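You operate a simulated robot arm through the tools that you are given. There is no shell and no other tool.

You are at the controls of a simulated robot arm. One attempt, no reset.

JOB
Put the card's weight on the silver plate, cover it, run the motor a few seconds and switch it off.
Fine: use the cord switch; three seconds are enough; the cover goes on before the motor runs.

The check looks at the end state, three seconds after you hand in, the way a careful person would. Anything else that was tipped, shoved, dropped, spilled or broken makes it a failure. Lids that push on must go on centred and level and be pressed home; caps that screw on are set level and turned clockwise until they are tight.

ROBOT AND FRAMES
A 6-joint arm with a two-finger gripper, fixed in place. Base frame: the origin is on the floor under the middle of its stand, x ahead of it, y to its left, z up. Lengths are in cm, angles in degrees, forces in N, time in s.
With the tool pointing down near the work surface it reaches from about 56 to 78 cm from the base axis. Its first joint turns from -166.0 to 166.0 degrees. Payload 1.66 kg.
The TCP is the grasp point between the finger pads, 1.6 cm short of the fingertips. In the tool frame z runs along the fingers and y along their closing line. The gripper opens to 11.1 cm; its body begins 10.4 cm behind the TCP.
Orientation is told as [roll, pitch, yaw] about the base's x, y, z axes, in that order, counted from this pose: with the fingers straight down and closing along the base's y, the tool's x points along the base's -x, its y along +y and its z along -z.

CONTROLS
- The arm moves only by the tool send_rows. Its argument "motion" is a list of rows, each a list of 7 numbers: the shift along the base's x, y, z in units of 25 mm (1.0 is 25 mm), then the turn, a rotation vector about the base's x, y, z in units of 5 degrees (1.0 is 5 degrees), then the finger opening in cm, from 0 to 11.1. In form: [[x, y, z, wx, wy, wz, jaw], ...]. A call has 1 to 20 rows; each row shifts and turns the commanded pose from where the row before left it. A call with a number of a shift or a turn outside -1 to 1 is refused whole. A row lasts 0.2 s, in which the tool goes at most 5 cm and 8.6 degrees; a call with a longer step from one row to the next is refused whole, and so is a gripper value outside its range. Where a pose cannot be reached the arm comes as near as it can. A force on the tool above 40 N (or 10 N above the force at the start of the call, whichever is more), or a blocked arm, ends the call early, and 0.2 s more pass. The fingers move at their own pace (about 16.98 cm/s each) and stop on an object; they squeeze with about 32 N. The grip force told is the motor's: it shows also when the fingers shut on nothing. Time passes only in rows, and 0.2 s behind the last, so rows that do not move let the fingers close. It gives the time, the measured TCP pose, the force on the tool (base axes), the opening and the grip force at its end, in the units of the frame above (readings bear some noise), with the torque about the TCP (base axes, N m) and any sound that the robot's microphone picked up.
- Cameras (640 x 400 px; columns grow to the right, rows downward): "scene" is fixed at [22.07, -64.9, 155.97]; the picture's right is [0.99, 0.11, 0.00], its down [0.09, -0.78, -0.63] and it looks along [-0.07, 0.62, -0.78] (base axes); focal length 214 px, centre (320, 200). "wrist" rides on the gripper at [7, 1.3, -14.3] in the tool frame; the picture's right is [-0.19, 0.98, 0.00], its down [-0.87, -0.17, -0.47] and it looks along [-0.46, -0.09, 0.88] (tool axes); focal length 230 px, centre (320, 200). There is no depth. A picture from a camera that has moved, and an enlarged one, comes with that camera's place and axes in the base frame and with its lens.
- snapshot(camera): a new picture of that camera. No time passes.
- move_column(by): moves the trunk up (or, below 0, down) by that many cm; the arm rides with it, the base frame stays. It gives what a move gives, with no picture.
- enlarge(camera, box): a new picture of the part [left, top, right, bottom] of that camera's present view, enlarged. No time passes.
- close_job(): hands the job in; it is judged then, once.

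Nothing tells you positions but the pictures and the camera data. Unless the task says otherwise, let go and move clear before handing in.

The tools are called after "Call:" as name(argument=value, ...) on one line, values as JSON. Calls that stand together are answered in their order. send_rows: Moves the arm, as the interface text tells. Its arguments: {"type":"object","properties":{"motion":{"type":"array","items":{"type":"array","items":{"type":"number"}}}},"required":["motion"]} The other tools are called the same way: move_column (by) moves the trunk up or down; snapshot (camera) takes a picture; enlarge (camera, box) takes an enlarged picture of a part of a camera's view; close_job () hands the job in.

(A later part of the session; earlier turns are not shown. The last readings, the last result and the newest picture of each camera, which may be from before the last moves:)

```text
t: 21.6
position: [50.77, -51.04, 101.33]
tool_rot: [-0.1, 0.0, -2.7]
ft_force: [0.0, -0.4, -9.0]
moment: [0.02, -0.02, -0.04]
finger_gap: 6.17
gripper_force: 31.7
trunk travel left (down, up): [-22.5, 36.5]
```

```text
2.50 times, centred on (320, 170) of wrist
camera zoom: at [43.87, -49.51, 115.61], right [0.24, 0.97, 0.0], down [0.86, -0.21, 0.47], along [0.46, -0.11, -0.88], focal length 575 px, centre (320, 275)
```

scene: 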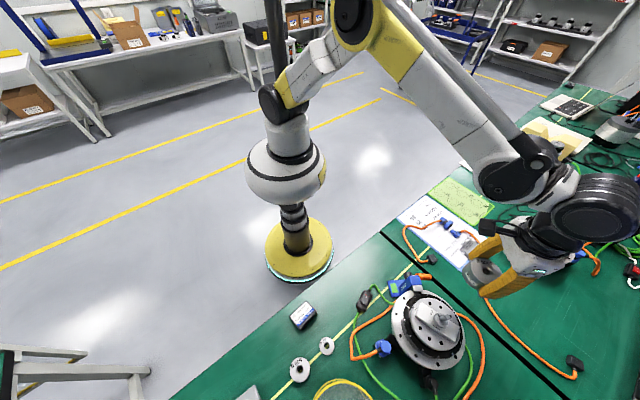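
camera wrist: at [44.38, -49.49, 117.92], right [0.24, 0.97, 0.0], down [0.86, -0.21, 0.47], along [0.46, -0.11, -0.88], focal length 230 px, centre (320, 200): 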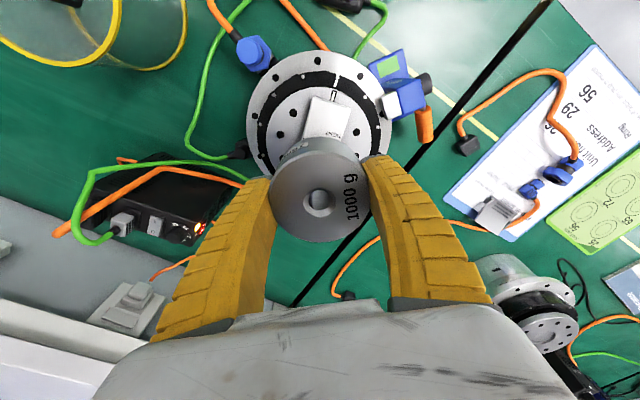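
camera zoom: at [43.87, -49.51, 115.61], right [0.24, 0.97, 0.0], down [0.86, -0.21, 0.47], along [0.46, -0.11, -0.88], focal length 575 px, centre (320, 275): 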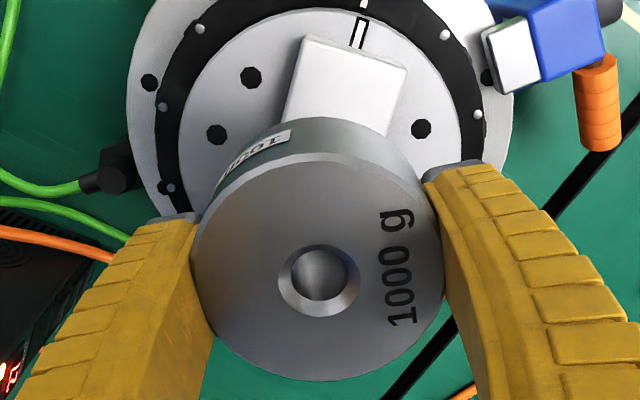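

By both cameras the hole is now about 0.2 cm short in x. I nudge +0.15 cm and lower slowly, watching the force.

Call:
send_rows(motion=[[0.06, -0.01, 0, 0, 0, 0, 5.5], [0, 0, -0.1, 0, 0, 0, 5.5], [0, 0, -0.1, 0, 0, 0, 5.5], [0, 0, -0.1, 0, 0, 0, 5.5], [0, 0, -0.1, 0, 0, 0, 5.5], [0, 0, 0, 0, 0, 0, 5.5]])

Call:
enlarge(camera="wrist", box=[280, 160, 360, 240])

```text
t: 23.0
position: [51.08, -51.14, 100.28]
tool_rot: [0.0, 0.0, -2.8]
ft_force: [2.3, -2.5, -5.3]
moment: [-0.06, -0.11, -0.01]
finger_gap: 6.14
gripper_force: 31.7
trunk travel left (down, up): [-22.5, 36.5]
```

```text
5.00 times, centred on (320, 200) of wrist
camera zoom: at [44.1, -49.51, 114.65], right [0.24, 0.97, 0.0], down [0.86, -0.21, 0.47], along [0.46, -0.11, -0.88], focal length 1150 px, centre (320, 200)
```

zoom: 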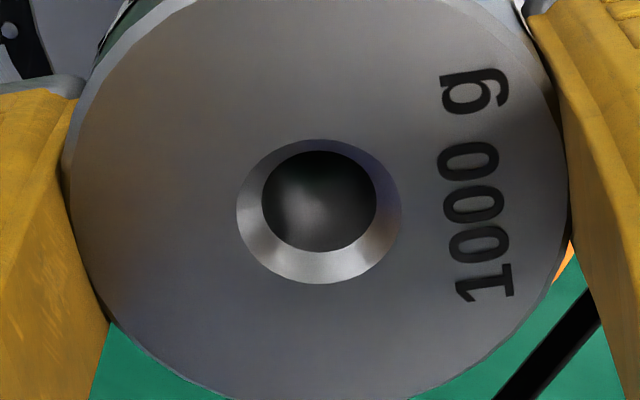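

Light contact: the post is in the chamfer and pushes the weight toward +x, −y. I follow that push by about 0.12 cm each and look at the force again.

Call:
send_rows(motion=[[0.05, -0.05, 0, 0, 0, 0, 5.5], [0, 0, 0, 0, 0, 0, 5.5]])

```text
t: 23.6
position: [51.08, -51.32, 100.28]
tool_rot: [0.0, 0.0, -2.8]
ft_force: [0.4, -0.5, -9.3]
moment: [0.01, 0.0, 0.01]
finger_gap: 6.15
gripper_force: 31.8
trunk travel left (down, up): [-22.5, 36.5]
```

The side force vanished and the weight hangs free again (−9.3 N), so the hole is over the post. I continue slowly down.

Call:
send_rows(motion=[[0, 0, -0.1, 0, 0, 0, 5.5], [0, 0, -0.1, 0, 0, 0, 5.5], [0, 0, -0.1, 0, 0, 0, 5.5], [0, 0, -0.1, 0, 0, 0, 5.5], [0, 0, 0, 0, 0, 0, 5.5]])

Call:
enlarge(camera="wrist", box=[280, 160, 360, 240])

```text
t: 24.8
position: [51.19, -51.25, 99.14]
tool_rot: [0.1, 0.1, -2.7]
ft_force: [10.0, -3.6, -7.1]
moment: [-0.09, -0.21, 0.02]
finger_gap: 6.13
gripper_force: 32.1
trunk travel left (down, up): [-22.5, 36.5]
```

```text
5.00 times, centred on (320, 200) of wrist
camera zoom: at [44.26, -49.62, 113.53], right [0.24, 0.97, 0.0], down [0.86, -0.21, 0.47], along [0.46, -0.11, -0.88], focal length 1150 px, centre (320, 200)
```

zoom: 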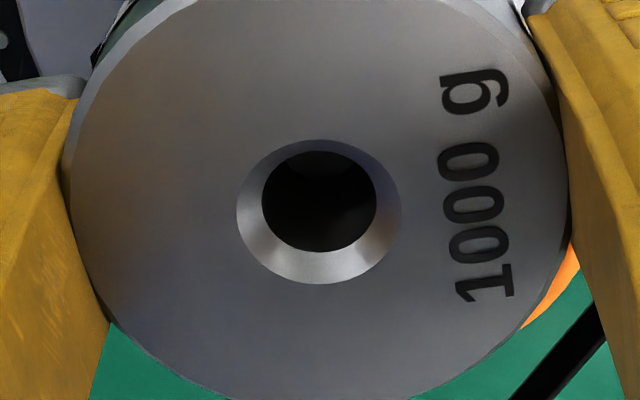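

The post is now inside the bore and pushes mainly toward +x. I follow by about 0.12 cm.

Call:
send_rows(motion=[[0.05, -0.02, 0, 0, 0, 0, 5.5], [0, 0, 0, 0, 0, 0, 5.5]])

```text
t: 25.4
position: [51.28, -51.4, 99.2]
tool_rot: [0.1, 0.2, -2.8]
ft_force: [0.0, 0.4, -11.1]
moment: [-0.01, -0.01, -0.02]
finger_gap: 6.13
gripper_force: 32.4
trunk travel left (down, up): [-22.5, 36.5]
```

Call:
send_rows(motion=[[0.02, -0.01, -0.1, 0, 0, 0, 5.5], [0, 0, -0.1, 0, 0, 0, 5.5], [0, 0, -0.1, 0, 0, 0, 5.5], [0, 0, -0.1, 0, 0, 0, 5.5], [0, 0, 0, 0, 0, 0, 5.5]])

Call:
enlarge(camera="wrist", box=[280, 160, 360, 240])

```text
t: 26.6
position: [51.31, -51.37, 98.27]
tool_rot: [0.0, 0.1, -2.6]
ft_force: [-0.3, -0.7, -9.7]
moment: [-0.02, -0.02, 0.0]
finger_gap: 6.15
gripper_force: 31.9
trunk travel left (down, up): [-22.5, 36.5]
```

```text
5.00 times, centred on (320, 200) of wrist
camera zoom: at [44.36, -49.74, 112.57], right [0.24, 0.97, 0.0], down [0.86, -0.21, 0.47], along [0.46, -0.11, -0.88], focal length 1150 px, centre (320, 200)
```

zoom: 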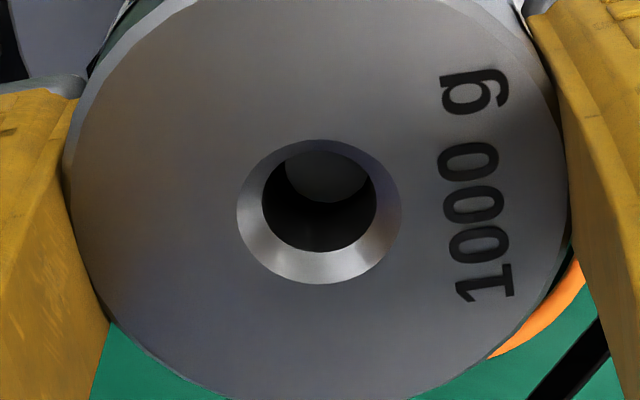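

The post tip is visible in the bore and the weight slides freely. I continue down until it comes to rest.

Call:
send_rows(motion=[[0, 0, -0.1, 0, 0, 0, 5.5], [0, 0, -0.1, 0, 0, 0, 5.5], [0, 0, -0.1, 0, 0, 0, 5.5], [0, 0, 0, 0, 0, 0, 5.5]])

Call:
enlarge(camera="wrist", box=[280, 160, 360, 240])

Call:
enlarge(camera="scene", box=[405, 285, 465, 350])

```text
t: 27.6
position: [51.28, -51.35, 97.47]
tool_rot: [-0.1, 0.0, -2.7]
ft_force: [0.6, 0.2, -9.8]
moment: [0.0, 0.04, 0.0]
finger_gap: 6.15
gripper_force: 32.3
trunk travel left (down, up): [-22.5, 36.5]
```

```text
5.00 times, centred on (320, 200) of wrist
camera zoom: at [44.41, -49.71, 111.84], right [0.24, 0.97, 0.0], down [0.86, -0.21, 0.47], along [0.46, -0.11, -0.88], focal length 1150 px, centre (320, 200)
```

zoom: 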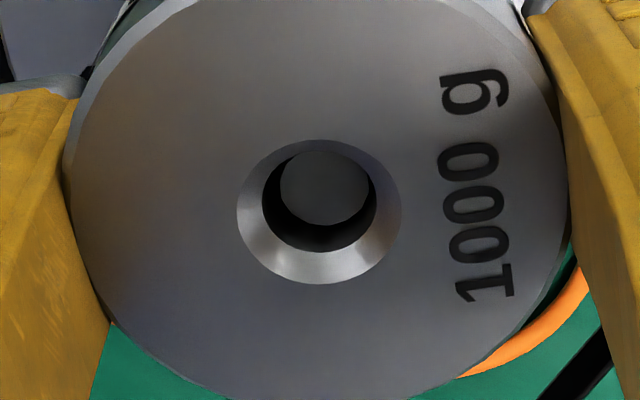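

```text
6.15 times, centred on (435, 318) of scene
camera zoom: at [22.07, -64.9, 155.97], right [0.99, 0.11, 0.0], down [0.09, -0.78, -0.63], along [-0.07, 0.62, -0.78], focal length 1320 px, centre (-388, -523)
```

zoom: 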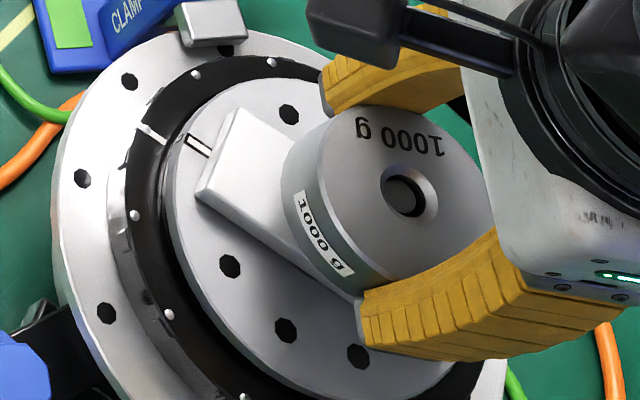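

Call:
send_rows(motion=[[0, 0, -0.1, 0, 0, 0, 5.5], [0, 0, -0.1, 0, 0, 0, 5.5], [0, 0, 0, 0, 0, 0, 5.5]])

```text
t: 28.4
position: [51.35, -51.25, 97.18]
tool_rot: [-0.1, -0.1, -2.7]
ft_force: [5.4, -6.0, 13.3]
moment: [-0.05, 0.03, 0.06]
finger_gap: 6.17
gripper_force: 32.1
trunk travel left (down, up): [-22.5, 36.5]
```

The weight has reached the knob seat at TCP z≈97.2 (force turned upward). I relax the push slightly, then open the fingers.

Call:
send_rows(motion=[[0, 0, 0.06, 0, 0, 0, 5.5], [0, 0, 0, 0, 0, 0, 5.5]])

Call:
send_rows(motion=[[0, 0, 0, 0, 0, 0, 7], [0, 0, 0, 0, 0, 0, 8.5], [0, 0, 0, 0, 0, 0, 10.5], [0, 0, 0, 0, 0, 0, 10.5]])

Call:
snapshot(camera="wrist")

Call:
enlarge(camera="scene", box=[405, 285, 465, 350])

```text
t: 29.0
position: [51.17, -51.13, 97.18]
tool_rot: [0.0, 0.0, -2.8]
ft_force: [3.4, -0.3, 1.2]
moment: [-0.06, -0.14, 0.02]
finger_gap: 6.17
gripper_force: 31.7
trunk travel left (down, up): [-22.5, 36.5]
```

```text
t: 30.0
position: [51.17, -51.32, 97.19]
tool_rot: [0.0, -0.1, -2.7]
ft_force: [0.0, 0.3, 0.4]
moment: [-0.04, -0.01, 0.01]
finger_gap: 10.55
gripper_force: 0.2
trunk travel left (down, up): [-22.5, 36.5]
```

```text
taken
camera wrist: at [44.27, -49.61, 111.53], right [0.24, 0.97, 0.0], down [0.86, -0.21, 0.47], along [0.46, -0.11, -0.88], focal length 230 px, centre (320, 200)
```

wrist: 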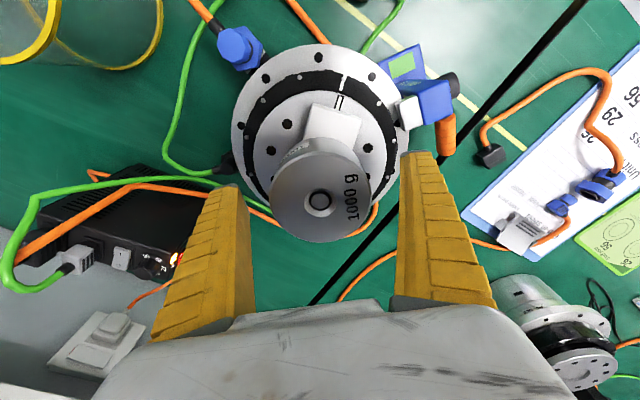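

```text
6.15 times, centred on (435, 318) of scene
camera zoom: at [22.07, -64.9, 155.97], right [0.99, 0.11, 0.0], down [0.09, -0.78, -0.63], along [-0.07, 0.62, -0.78], focal length 1320 px, centre (-388, -523)
```

zoom: 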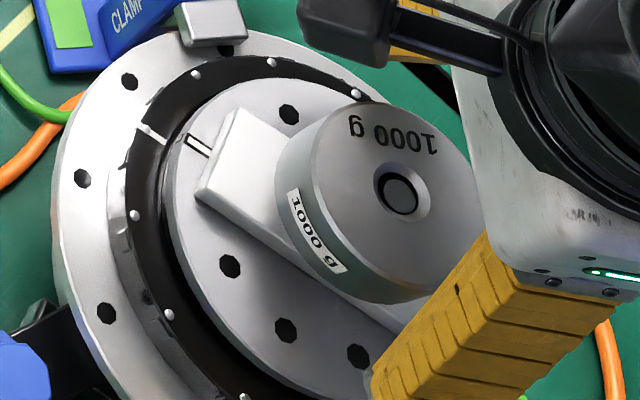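

The weight sits level on the post and is released. I rise straight up and look at the plate and clamp from above.

Call:
send_rows(motion=[[0, 0, 0.4, 0, 0, 0, 10.5], [0, 0, 0.8, 0, 0, 0, 10.5], [0, 0, 1, 0, 0, 0, 10.5], [0, 0, 1, 0, 0, 0, 10.5], [0, 0, 1, 0, 0, 0, 10.5], [0, 0, 1, 0, 0, 0, 10.5], [0, 0, 1, 0, 0, 0, 10.5], [0, 0, 1, 0, 0, 0, 10.5], [0, 0, 0.5, 0, 0, 0, 10.5], [0, 0, 0, 0, 0, 0, 10.5]])

Call:
snapshot(camera="wrist")

Call:
enlarge(camera="wrist", box=[230, 90, 400, 260])

Call:
enlarge(camera="scene", box=[380, 260, 480, 380])

Call:
enlarge(camera="wrist", box=[50, 0, 250, 140])

```text
t: 32.2
position: [51.25, -51.26, 116.44]
tool_rot: [0.0, 0.0, -2.7]
ft_force: [-0.4, 0.6, 0.4]
moment: [0.02, 0.02, -0.02]
finger_gap: 10.54
gripper_force: 0.0
trunk travel left (down, up): [-22.5, 36.5]
```

```text
taken
camera wrist: at [44.31, -49.68, 130.77], right [0.24, 0.97, 0.0], down [0.86, -0.21, 0.47], along [0.46, -0.11, -0.88], focal length 230 px, centre (320, 200)
```

wrist: 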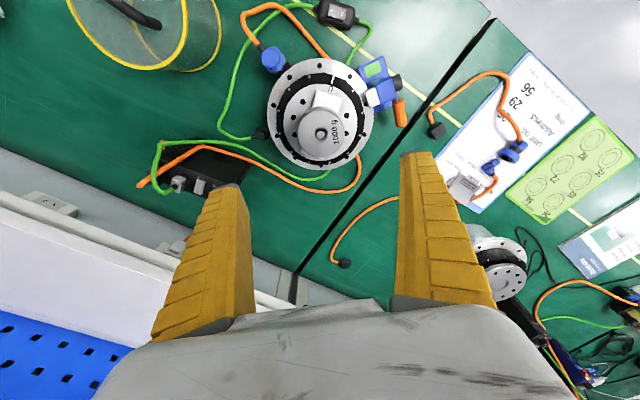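

```text
2.35 times, centred on (315, 175) of wrist
camera zoom: at [44.31, -49.68, 130.77], right [0.24, 0.97, 0.0], down [0.86, -0.21, 0.47], along [0.46, -0.11, -0.88], focal length 541 px, centre (332, 259)
```

zoom: 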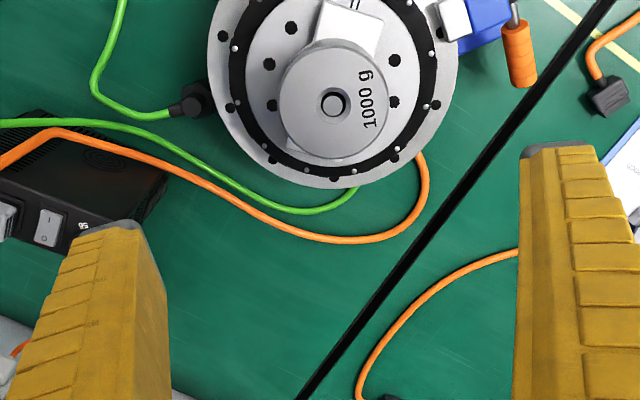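

```text
3.33 times, centred on (430, 320) of scene
camera zoom: at [22.07, -64.9, 155.97], right [0.99, 0.11, 0.0], down [0.09, -0.78, -0.63], along [-0.07, 0.62, -0.78], focal length 715 px, centre (-47, -200)
```

zoom: 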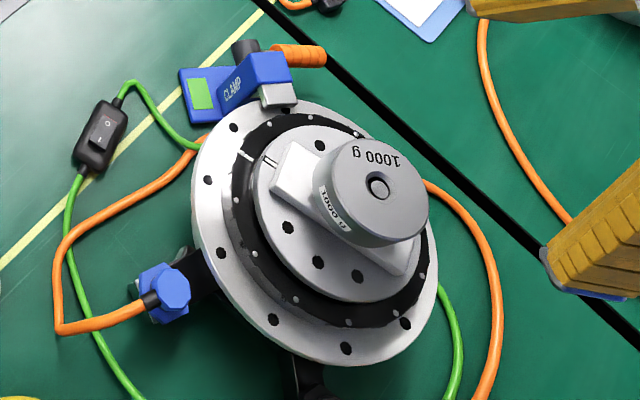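

```text
2.86 times, centred on (150, 70) of wrist
camera zoom: at [44.31, -49.68, 130.77], right [0.24, 0.97, 0.0], down [0.86, -0.21, 0.47], along [0.46, -0.11, -0.88], focal length 657 px, centre (806, 571)
```

zoom: 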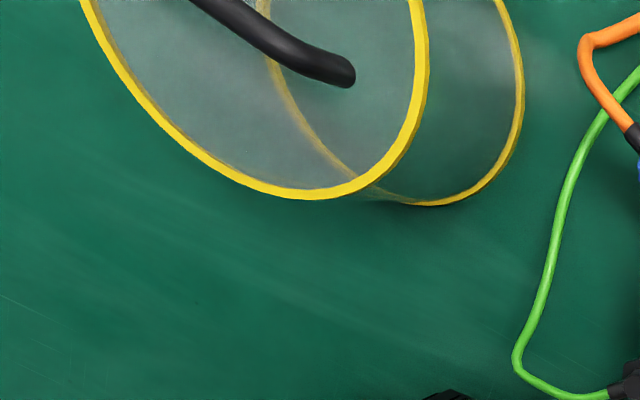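

The 1000 g weight sits centred on the silver plate. Now the cover: I take it to be centred near [27.9,-74.3], rim z≈75–88, handle above at roughly 45°. I fly over at z≈112, turn so the fingers close across the handle, and look.

Call:
send_rows(motion=[[-0.5, -0.4, 0, 0, 0, 0.5, 10.5], [-0.9, -0.75, -0.1, 0, 0, 0.9, 10.5], [-0.95, -0.8, -0.1, 0, 0, 0.9, 10.5], [-0.95, -0.8, -0.1, 0, 0, 0.9, 10.5], [-0.95, -0.8, -0.1, 0, 0, 0.9, 10.5], [-0.95, -0.8, -0.1, 0, 0, 0.9, 10.5], [-0.95, -0.8, -0.1, 0, 0, 0.9, 10.5], [-0.95, -0.8, -0.1, 0, 0, 0.9, 10.5], [-0.95, -0.8, -0.1, 0, 0, 0.9, 10.5], [-0.95, -0.8, -0.1, 0, 0, 0.9, 10.5], [-0.6, -0.5, 0, 0, 0, 0.9, 10.5], [0, 0, 0, 0, 0, 0, 10.5]])

Call:
snapshot(camera="wrist")

Call:
snapshot(camera="scene")

```text
t: 34.8
position: [27.31, -71.38, 114.11]
tool_rot: [0.0, 0.0, 44.7]
ft_force: [0.2, 0.4, -0.3]
moment: [-0.05, 0.02, 0.0]
finger_gap: 10.54
gripper_force: 0.0
trunk travel left (down, up): [-22.5, 36.5]
```

```text
taken
camera wrist: at [21.44, -75.54, 128.46], right [-0.56, 0.83, 0.0], down [0.73, 0.49, 0.47], along [0.39, 0.26, -0.88], focal length 230 px, centre (320, 200)
```

wrist: 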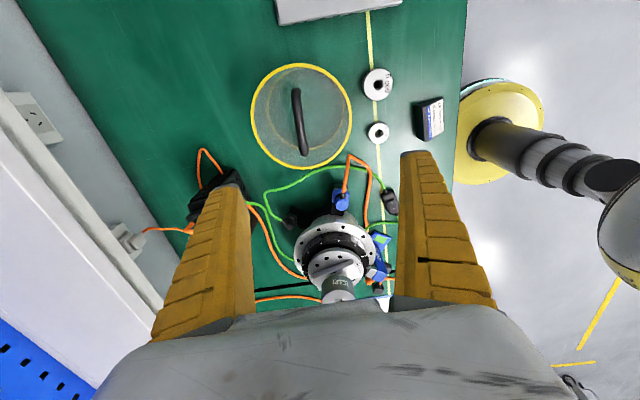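

```text
taken
```

scene: 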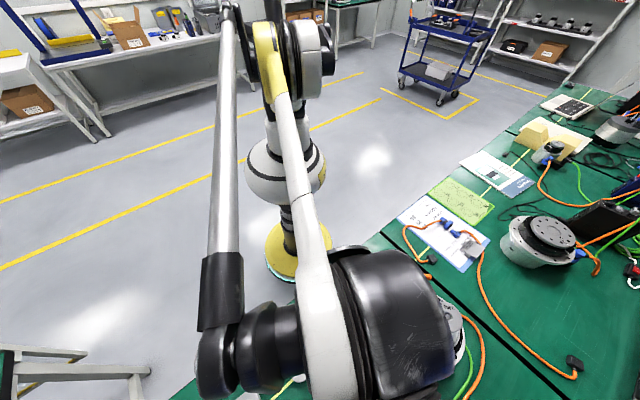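

Call:
enlarge(camera="wrist", box=[235, 50, 365, 180])

Call:
enlarge(camera="wrist", box=[280, 190, 400, 310])

```text
3.08 times, centred on (300, 115) of wrist
camera zoom: at [21.44, -75.54, 128.46], right [-0.56, 0.83, 0.0], down [0.73, 0.49, 0.47], along [0.39, 0.26, -0.88], focal length 708 px, centre (382, 462)
```

zoom: 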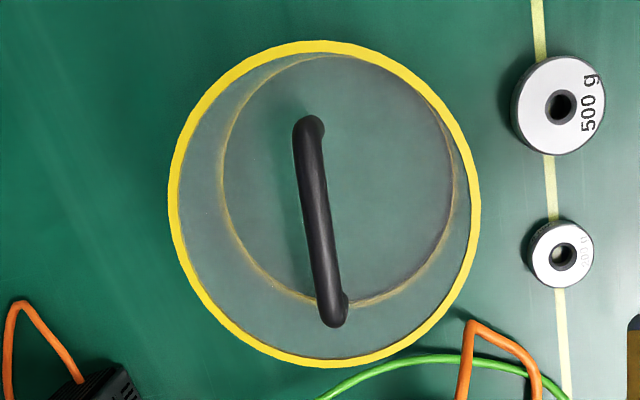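

```text
3.33 times, centred on (340, 250) of wrist
camera zoom: at [21.44, -75.54, 128.46], right [-0.56, 0.83, 0.0], down [0.73, 0.49, 0.47], along [0.39, 0.26, -0.88], focal length 767 px, centre (253, 33)
```

zoom: 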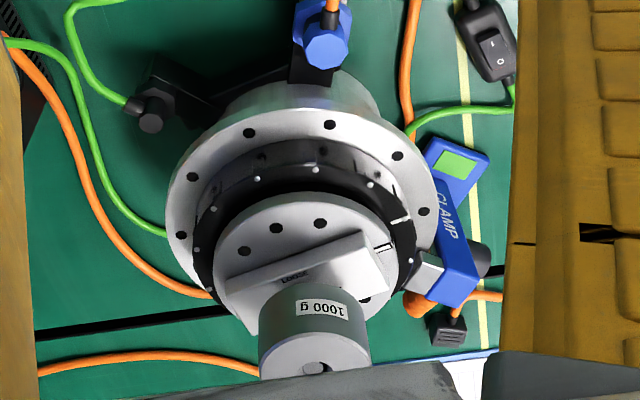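

Correcting for perspective, the cover's centre is about [28.6,-74.5], radius about 8.5, lid top z≈88, handle along ≈41° at z≈91. This is near the reach limit, so I'll test it in free air above the handle.

Call:
send_rows(motion=[[0.1, -0.25, -0.5, 0, 0, -0.2, 9], [0.1, -0.25, -0.7, 0, 0, -0.2, 8], [0.1, -0.25, -0.8, 0, 0, -0.2, 7], [0.1, -0.25, -0.8, 0, 0, -0.15, 7], [0.1, -0.25, -0.8, 0, 0, 0, 7], [0.02, 0, -0.8, 0, 0, 0, 7], [0, 0, 0, 0, 0, 0, 7], [0, 0, 0, 0, 0, 0, 7]])

Call:
snapshot(camera="wrist")

Call:
enlarge(camera="wrist", box=[230, 80, 410, 260])

```text
t: 36.6
position: [28.47, -74.48, 103.01]
tool_rot: [0.0, -0.1, 41.0]
ft_force: [-0.1, 0.1, 0.1]
moment: [-0.02, 0.02, -0.03]
finger_gap: 7.2
gripper_force: 1.2
trunk travel left (down, up): [-22.5, 36.5]
```

```text
taken
camera wrist: at [22.37, -78.15, 117.41], right [-0.5, 0.87, 0.0], down [0.76, 0.44, 0.47], along [0.41, 0.24, -0.88], focal length 230 px, centre (320, 200)
```

wrist: 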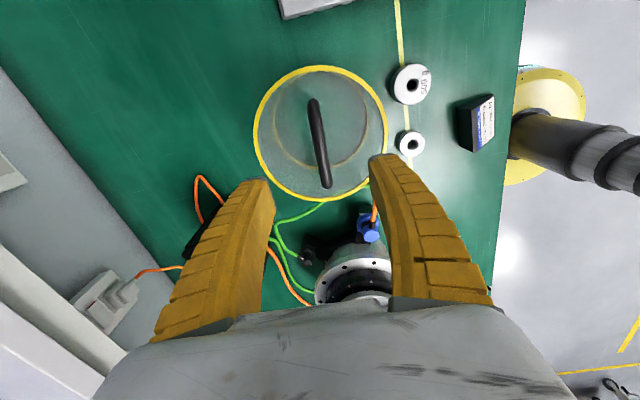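

```text
2.22 times, centred on (320, 170) of wrist
camera zoom: at [22.37, -78.15, 117.41], right [-0.5, 0.87, 0.0], down [0.76, 0.44, 0.47], along [0.41, 0.24, -0.88], focal length 511 px, centre (320, 267)
```

zoom: 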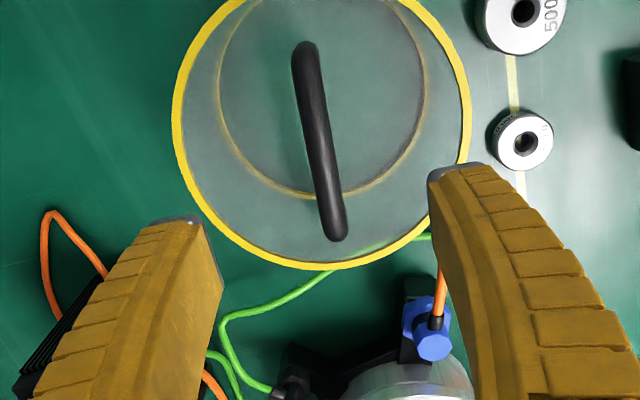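

The arm reaches this spot, and the handle at ≈40.5° matches the tool yaw. I lower to z≈96 with narrower fingers and triangulate the handle height from the closer view.

Call:
send_rows(motion=[[0.02, -0.02, -0.7, 0, 0, 0, 6], [0, 0, -0.8, 0, 0, 0, 5.5], [0, 0, -0.8, 0, 0, 0, 5.5], [0, 0, -0.5, 0, 0, 0, 5.5], [0, 0, 0, 0, 0, 0, 5.5], [0, 0, 0, 0, 0, 0, 5.5]])

Call:
snapshot(camera="wrist")

Call:
enlarge(camera="wrist", box=[230, 80, 410, 260])

```text
t: 38.0
position: [28.68, -74.52, 96.18]
tool_rot: [0.0, 0.0, 41.0]
ft_force: [0.0, -1.1, -0.1]
moment: [0.04, -0.04, 0.0]
finger_gap: 5.71
gripper_force: 1.4
trunk travel left (down, up): [-22.5, 36.5]
```

```text
taken
camera wrist: at [22.48, -78.24, 110.5], right [-0.5, 0.87, 0.0], down [0.76, 0.44, 0.47], along [0.41, 0.24, -0.88], focal length 230 px, centre (320, 200)
```

wrist: 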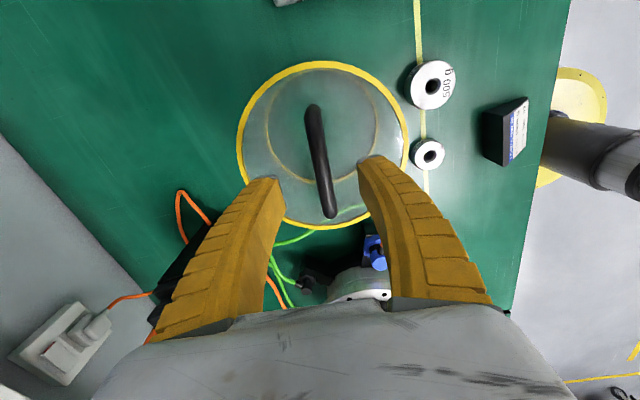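

```text
2.22 times, centred on (320, 170) of wrist
camera zoom: at [22.48, -78.24, 110.5], right [-0.5, 0.87, 0.0], down [0.76, 0.44, 0.47], along [0.41, 0.24, -0.88], focal length 511 px, centre (320, 267)
```

zoom: 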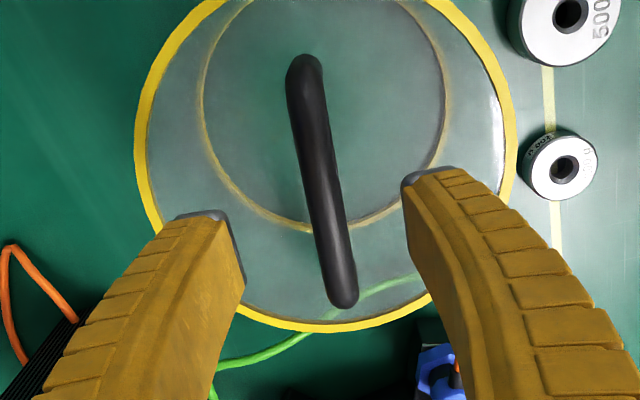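

Handle bar is at z≈91–92 and the lid at ≈88. I'll lower to TCP z≈90.9 (tips about 1 cm above the lid) and then close gently on the handle.

Call:
send_rows(motion=[[-0.05, 0, -0.5, 0, 0, 0, 5.5], [0, 0, -0.5, 0, 0, 0, 5.5], [0, 0, -0.5, 0, 0, 0, 5.5], [0, 0, -0.4, 0, 0, 0, 5.5], [0, 0, -0.2, 0, 0, 0, 5.5], [0, 0, 0, 0, 0, 0, 5.5]])

Call:
snapshot(camera="wrist")

Call:
enlarge(camera="wrist", box=[230, 80, 410, 260])

```text
t: 39.4
position: [28.44, -74.5, 90.85]
tool_rot: [0.0, 0.0, 41.0]
ft_force: [-0.7, -0.2, 0.6]
moment: [0.0, 0.01, -0.02]
finger_gap: 5.72
gripper_force: 1.2
trunk travel left (down, up): [-22.5, 36.5]
```

```text
taken
camera wrist: at [22.3, -78.13, 105.25], right [-0.5, 0.87, 0.0], down [0.76, 0.44, 0.47], along [0.41, 0.24, -0.88], focal length 230 px, centre (320, 200)
```

wrist: 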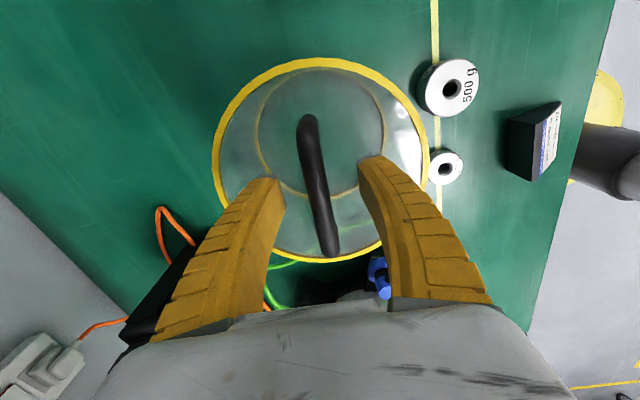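

```text
2.22 times, centred on (320, 170) of wrist
camera zoom: at [22.3, -78.13, 105.25], right [-0.5, 0.87, 0.0], down [0.76, 0.44, 0.47], along [0.41, 0.24, -0.88], focal length 511 px, centre (320, 267)
```

zoom: 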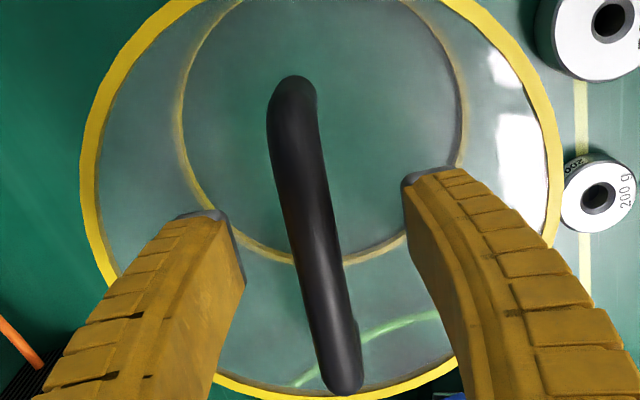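

The handle passes midway between the fingers, and the cover centre lies under the TCP. I raise 0.6 cm so the bar is at the grasp point, then close.

Call:
send_rows(motion=[[0, -0.01, 0.24, 0, 0, 0, 5.5], [0, 0, 0, 0, 0, 0, 4], [0, 0, 0, 0, 0, 0, 3], [0, 0, 0, 0, 0, 0, 2], [0, 0, 0, 0, 0, 0, 0.8], [0, 0, 0, 0, 0, 0, 0.8], [0, 0, 0, 0, 0, 0, 0.8]])

Call:
snapshot(camera="wrist")

```text
t: 41.0
position: [28.41, -74.59, 91.59]
tool_rot: [0.0, -0.1, 41.0]
ft_force: [0.5, 0.2, 0.0]
moment: [-0.01, 0.0, 0.02]
finger_gap: 1.13
gripper_force: 3.1
trunk travel left (down, up): [-22.5, 36.5]
```

```text
taken
camera wrist: at [22.29, -78.2, 105.84], right [-0.5, 0.87, 0.0], down [0.76, 0.44, 0.47], along [0.41, 0.24, -0.88], focal length 230 px, centre (320, 200)
```

wrist: 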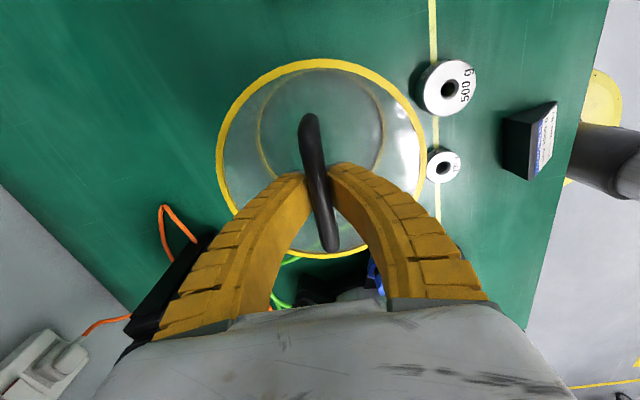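

The fingers are just touching the bar with little force. I squeeze fully.

Call:
send_rows(motion=[[0, 0, 0, 0, 0, 0, 0], [0, 0, 0, 0, 0, 0, 0], [0, 0, 0, 0, 0, 0, 0]])

Call:
enlarge(camera="wrist", box=[230, 80, 410, 260])

```text
t: 41.8
position: [28.58, -74.65, 91.51]
tool_rot: [0.0, 0.1, 40.9]
ft_force: [0.4, -0.4, -2.8]
moment: [-0.02, -0.02, -0.02]
finger_gap: 0.6
gripper_force: 29.4
trunk travel left (down, up): [-22.5, 36.5]
```

```text
2.22 times, centred on (320, 170) of wrist
camera zoom: at [22.3, -78.21, 105.82], right [-0.5, 0.87, 0.0], down [0.76, 0.44, 0.47], along [0.41, 0.24, -0.88], focal length 511 px, centre (320, 267)
```

zoom: 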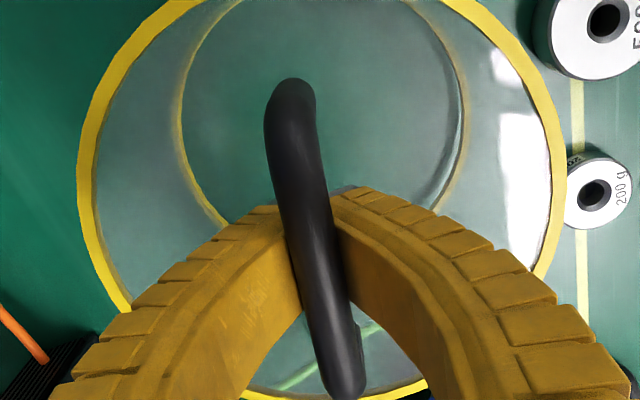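

Firm hold on the handle now (29 N). I lift a few centimetres and check that the cover stays level.

Call:
send_rows(motion=[[0, 0, 0.2, 0, 0, 0, 0], [0, 0, 0.4, 0, 0, 0, 0], [0, 0, 0.6, 0, 0, 0, 0], [0, 0, 0.6, 0, 0, 0, 0], [0, 0, 0.4, 0, 0, 0, 0], [0, 0, 0, 0, 0, 0, 0]])

Call:
snapshot(camera="wrist")

Call:
snapshot(camera="scene")

```text
t: 43.2
position: [28.58, -74.53, 97.09]
tool_rot: [0.0, 0.0, 41.0]
ft_force: [-0.1, 0.1, -2.8]
moment: [-0.01, 0.03, -0.03]
finger_gap: 0.62
gripper_force: 29.1
trunk travel left (down, up): [-22.5, 36.5]
```

```text
taken
camera wrist: at [22.43, -78.2, 111.36], right [-0.5, 0.87, 0.0], down [0.76, 0.44, 0.47], along [0.41, 0.24, -0.88], focal length 230 px, centre (320, 200)
```

wrist: 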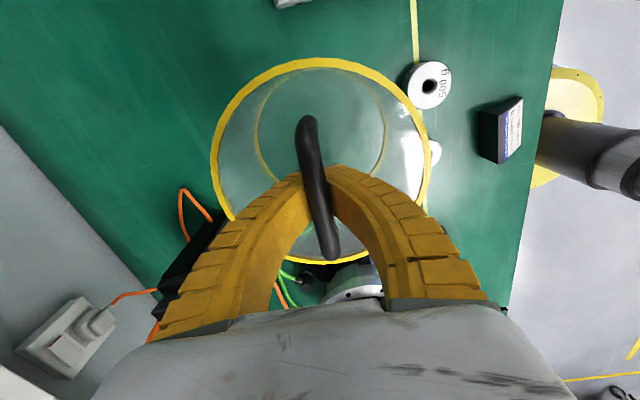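

```text
taken
```

scene: 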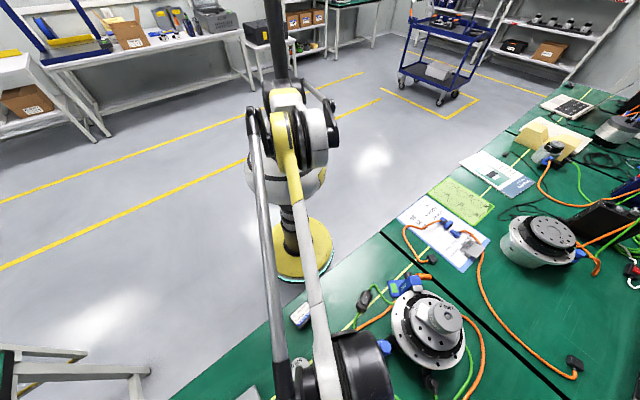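

The cover is lifted (about 0.3 kg) and looks level. I measure where its rim centre lies relative to the TCP.

Call:
enlarge(camera="wrist", box=[190, 30, 450, 290])

```text
1.54 times, centred on (320, 160) of wrist
camera zoom: at [22.43, -78.2, 111.36], right [-0.5, 0.87, 0.0], down [0.76, 0.44, 0.47], along [0.41, 0.24, -0.88], focal length 354 px, centre (320, 262)
```

zoom: 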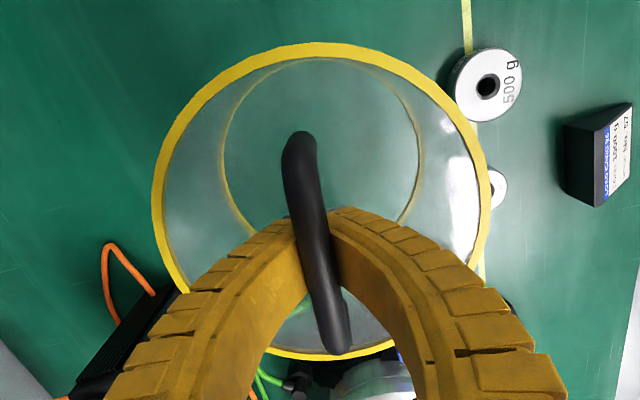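

The cover hangs level with its centre practically on the tool axis, and its bottom is about 16 cm below the TCP. I raise it above weight height first, then carry it over to the motor.

Call:
send_rows(motion=[[0, 0, 0.5, 0, 0, 0, 0], [0, 0, 0.8, 0, 0, 0, 0], [0, 0, 0.9, 0, 0, 0, 0], [0, 0.1, 0.95, 0, 0, 0, 0], [0, 0.1, 0.95, 0, 0, 0, 0], [0, 0.1, 0.95, 0, 0, 0, 0], [0, 0.1, 0.95, 0, 0, 0, 0], [0, 0.1, 0.95, 0, 0, 0, 0], [0, 0.1, 0.95, 0, 0, 0, 0], [0, 0.1, 0.8, 0, 0, 0, 0], [0, 0, 0.5, 0, 0, 0, 0], [0, 0, 0, 0, 0, 0, 0]])

Call:
snapshot(camera="wrist")

```text
t: 45.8
position: [28.52, -72.75, 120.08]
tool_rot: [0.0, 0.1, 41.1]
ft_force: [-0.8, 0.1, -2.1]
moment: [0.03, 0.03, -0.01]
finger_gap: 0.59
gripper_force: 29.6
trunk travel left (down, up): [-22.5, 36.5]
```

```text
taken
camera wrist: at [22.33, -76.44, 134.4], right [-0.5, 0.87, 0.0], down [0.76, 0.44, 0.47], along [0.41, 0.24, -0.88], focal length 230 px, centre (320, 200)
```

wrist: 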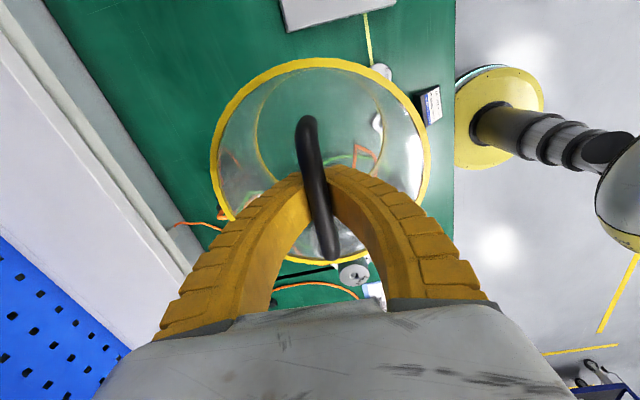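

The cover is steady at z=120. I carry it across to above the motor centre.

Call:
send_rows(motion=[[0.4, 0.38, 0, 0, 0, 0, 0], [0.75, 0.715, 0, 0, 0, 0, 0], [0.75, 0.715, 0, 0, 0, 0, 0], [0.75, 0.715, 0, 0, 0, 0, 0], [0.75, 0.715, 0, 0, 0, 0, 0], [0.75, 0.715, 0, 0, 0, 0, 0], [0.75, 0.715, 0, 0, 0, 0, 0], [0.75, 0.715, 0, 0, 0, 0, 0], [0.75, 0.715, 0, 0, 0, 0, 0], [0.75, 0.715, 0, 0, 0, 0, 0], [0.75, 0.715, 0, 0, 0, 0, 0], [0.75, 0.715, 0, 0, 0, 0, 0], [0.42, 0.395, 0, 0, 0, 0, 0], [0, 0, 0, 0, 0, 0, 0]])

Call:
snapshot(camera="wrist")

Call:
snapshot(camera="scene")

Call:
enlarge(camera="wrist", box=[200, 50, 440, 270])

Call:
enlarge(camera="scene", box=[360, 220, 520, 390])

```text
t: 48.8
position: [51.27, -51.01, 119.99]
tool_rot: [-0.1, 0.0, 41.0]
ft_force: [-0.5, 0.0, -2.2]
moment: [-0.02, 0.02, 0.04]
finger_gap: 0.58
gripper_force: 29.3
trunk travel left (down, up): [-22.5, 36.5]
```

```text
taken
camera wrist: at [45.12, -54.69, 134.34], right [-0.5, 0.87, 0.0], down [0.76, 0.44, 0.47], along [0.41, 0.24, -0.88], focal length 230 px, centre (320, 200)
```

wrist: 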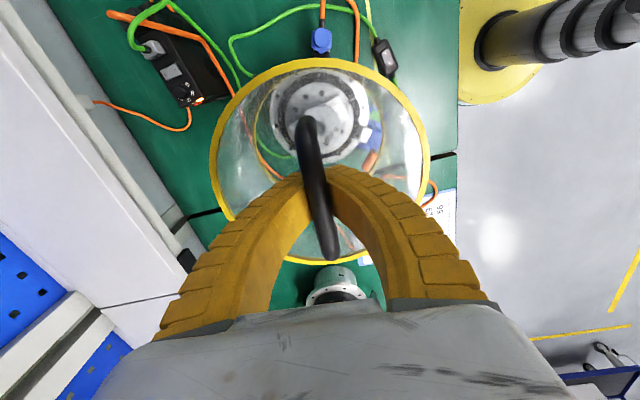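

```text
taken
```

scene: 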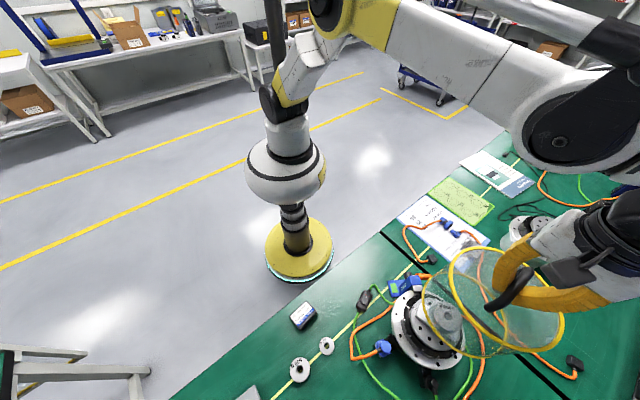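

```text
1.82 times, centred on (320, 160) of wrist
camera zoom: at [45.12, -54.69, 134.34], right [-0.5, 0.87, 0.0], down [0.76, 0.44, 0.47], along [0.41, 0.24, -0.88], focal length 418 px, centre (320, 273)
```

zoom: 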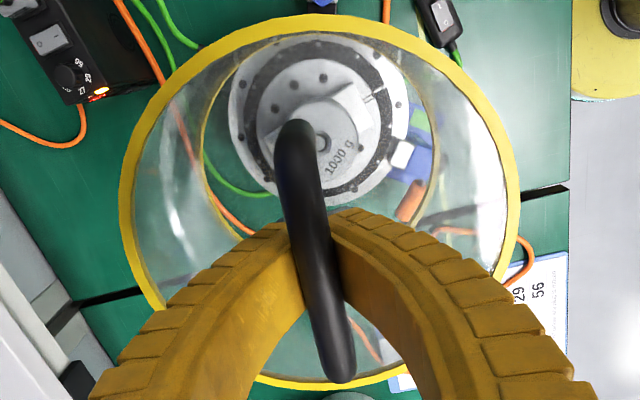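

```text
2.35 times, centred on (440, 305) of scene
camera zoom: at [22.07, -64.9, 155.97], right [0.99, 0.11, 0.0], down [0.09, -0.78, -0.63], along [-0.07, 0.62, -0.78], focal length 505 px, centre (38, -47)
```

zoom: 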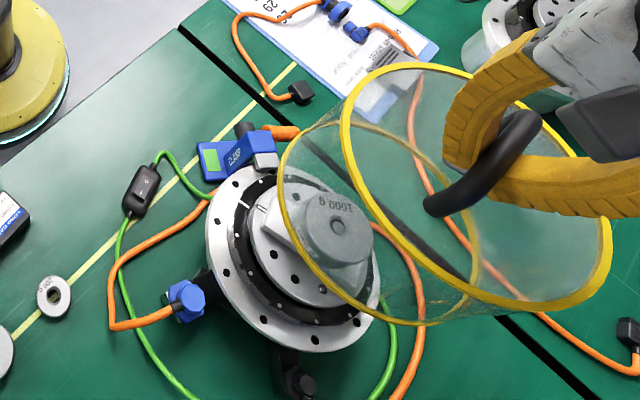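

I look closer at the clamp jaw and flange through the clear cover, since the jaw is close to the cover's rim line.

Call:
enlarge(camera="wrist", box=[265, 60, 390, 180])

Call:
enlarge(camera="scene", box=[380, 260, 460, 320])

Call:
enlarge(camera="scene", box=[410, 235, 530, 365])

```text
3.33 times, centred on (328, 120) of wrist
camera zoom: at [45.12, -54.69, 134.34], right [-0.5, 0.87, 0.0], down [0.76, 0.44, 0.47], along [0.41, 0.24, -0.88], focal length 767 px, centre (295, 467)
```

zoom: 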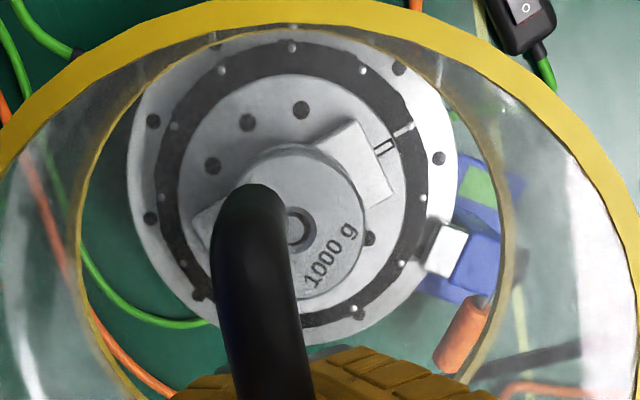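

```text
6.67 times, centred on (420, 290) of scene
camera zoom: at [22.07, -64.9, 155.97], right [0.99, 0.11, 0.0], down [0.09, -0.78, -0.63], along [-0.07, 0.62, -0.78], focal length 1430 px, centre (-347, -400)
```

zoom: 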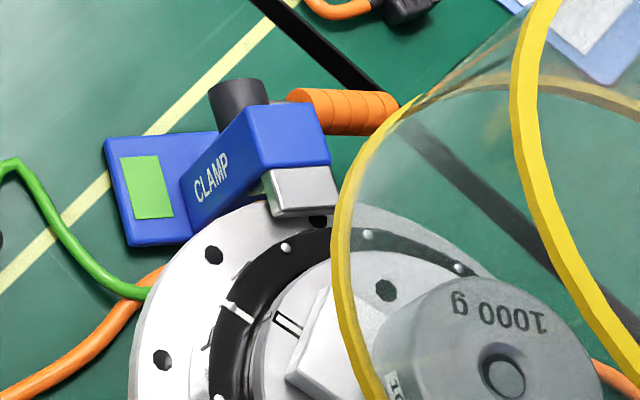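

```text
3.08 times, centred on (470, 300) of scene
camera zoom: at [22.07, -64.9, 155.97], right [0.99, 0.11, 0.0], down [0.09, -0.78, -0.63], along [-0.07, 0.62, -0.78], focal length 660 px, centre (-142, -108)
```

zoom: 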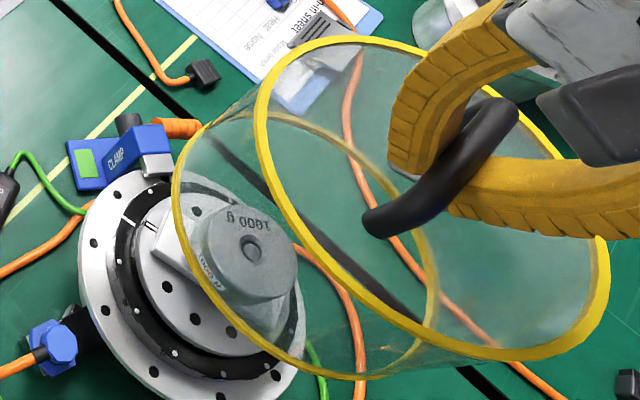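

Call:
enlarge(camera="wrist", box=[340, 112, 390, 162])

Call:
enlarge(camera="scene", box=[405, 272, 435, 302])

```text
8.00 times, centred on (365, 137) of wrist
camera zoom: at [45.12, -54.69, 134.34], right [-0.5, 0.87, 0.0], down [0.76, 0.44, 0.47], along [0.41, 0.24, -0.88], focal length 1841 px, centre (-40, 704)
```

zoom: 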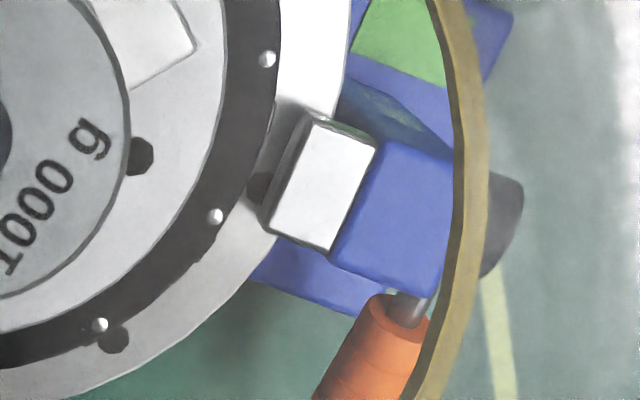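

```text
13.33 times, centred on (420, 287) of scene
camera zoom: at [22.07, -64.9, 155.97], right [0.99, 0.11, 0.0], down [0.09, -0.78, -0.63], along [-0.07, 0.62, -0.78], focal length 2860 px, centre (-1013, -960)
```

zoom: 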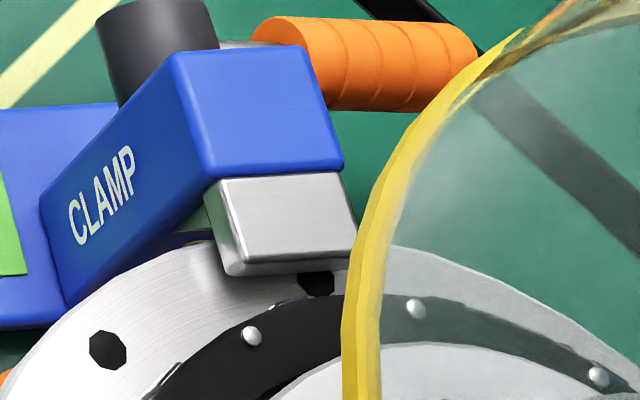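

The jaw's inner face is about 8.6 cm from the motor centre and the cover's radius is about 8.5 cm, so it must go down well centred. I shift slightly and lower the cover part way around the weight, then compare rim and flange again.

Call:
send_rows(motion=[[-0.12, -0.1, -0.4, 0, 0, 0, 0], [0, 0, -0.7, 0, 0, 0, 0], [0, 0, -0.8, 0, 0, 0, 0], [0, 0, -0.8, 0, 0, 0, 0], [0, 0, -0.8, 0, 0, 0, 0], [0, 0, -0.6, 0, 0, 0, 0], [0, 0, -0.3, 0, 0, 0, 0], [0, 0, 0, 0, 0, 0, 0]])

Call:
enlarge(camera="wrist", box=[200, 50, 440, 270])

Call:
enlarge(camera="scene", box=[370, 240, 510, 380])

```text
t: 50.6
position: [51.0, -51.33, 108.92]
tool_rot: [0.0, 0.1, 41.0]
ft_force: [0.1, -0.1, -2.2]
moment: [0.01, -0.02, 0.0]
finger_gap: 0.61
gripper_force: 29.6
trunk travel left (down, up): [-22.5, 36.5]
```

```text
1.82 times, centred on (320, 160) of wrist
camera zoom: at [44.79, -55.08, 123.32], right [-0.5, 0.87, 0.0], down [0.76, 0.44, 0.47], along [0.41, 0.24, -0.88], focal length 418 px, centre (320, 273)
```

zoom: 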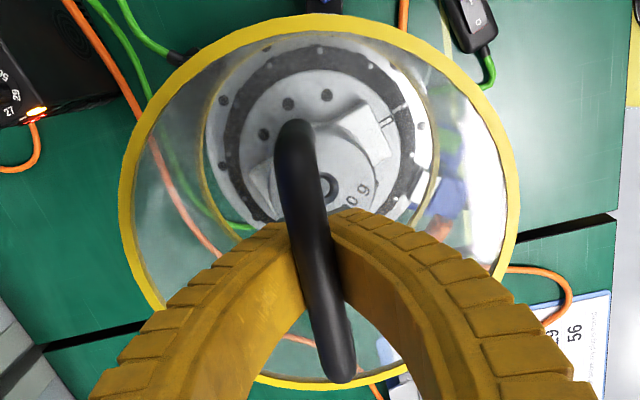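

```text
2.86 times, centred on (440, 310) of scene
camera zoom: at [22.07, -64.9, 155.97], right [0.99, 0.11, 0.0], down [0.09, -0.78, -0.63], along [-0.07, 0.62, -0.78], focal length 613 px, centre (-23, -114)
```

zoom: 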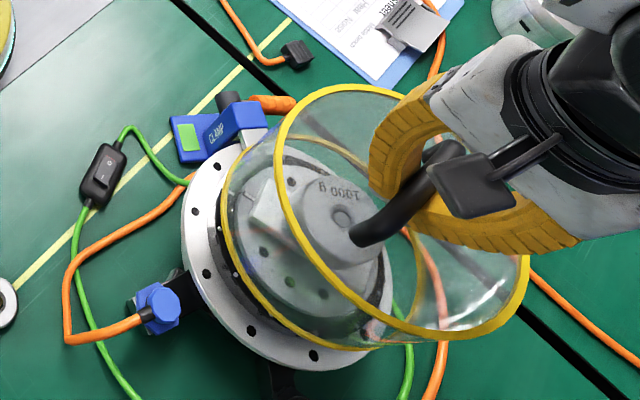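

Call:
enlarge(camera="wrist", box=[255, 55, 395, 185])

Call:
enlarge(camera="scene", box=[395, 265, 475, 345])

```text
3.08 times, centred on (325, 120) of wrist
camera zoom: at [44.79, -55.08, 123.32], right [-0.5, 0.87, 0.0], down [0.76, 0.44, 0.47], along [0.41, 0.24, -0.88], focal length 708 px, centre (305, 446)
```

zoom: 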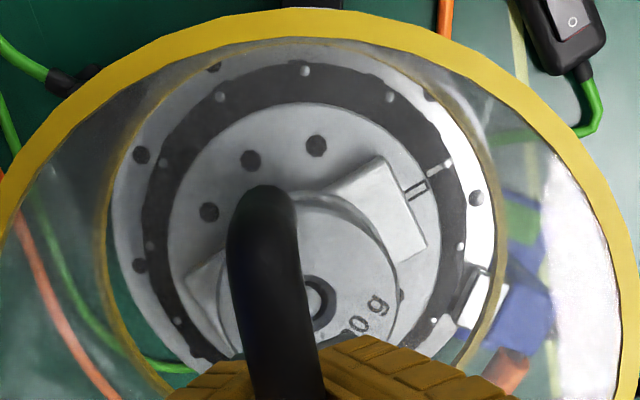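

```text
5.00 times, centred on (435, 305) of scene
camera zoom: at [22.07, -64.9, 155.97], right [0.99, 0.11, 0.0], down [0.09, -0.78, -0.63], along [-0.07, 0.62, -0.78], focal length 1072 px, centre (-255, -325)
```

zoom: 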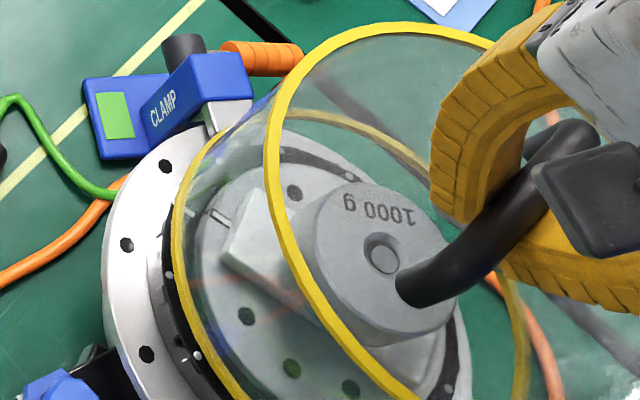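

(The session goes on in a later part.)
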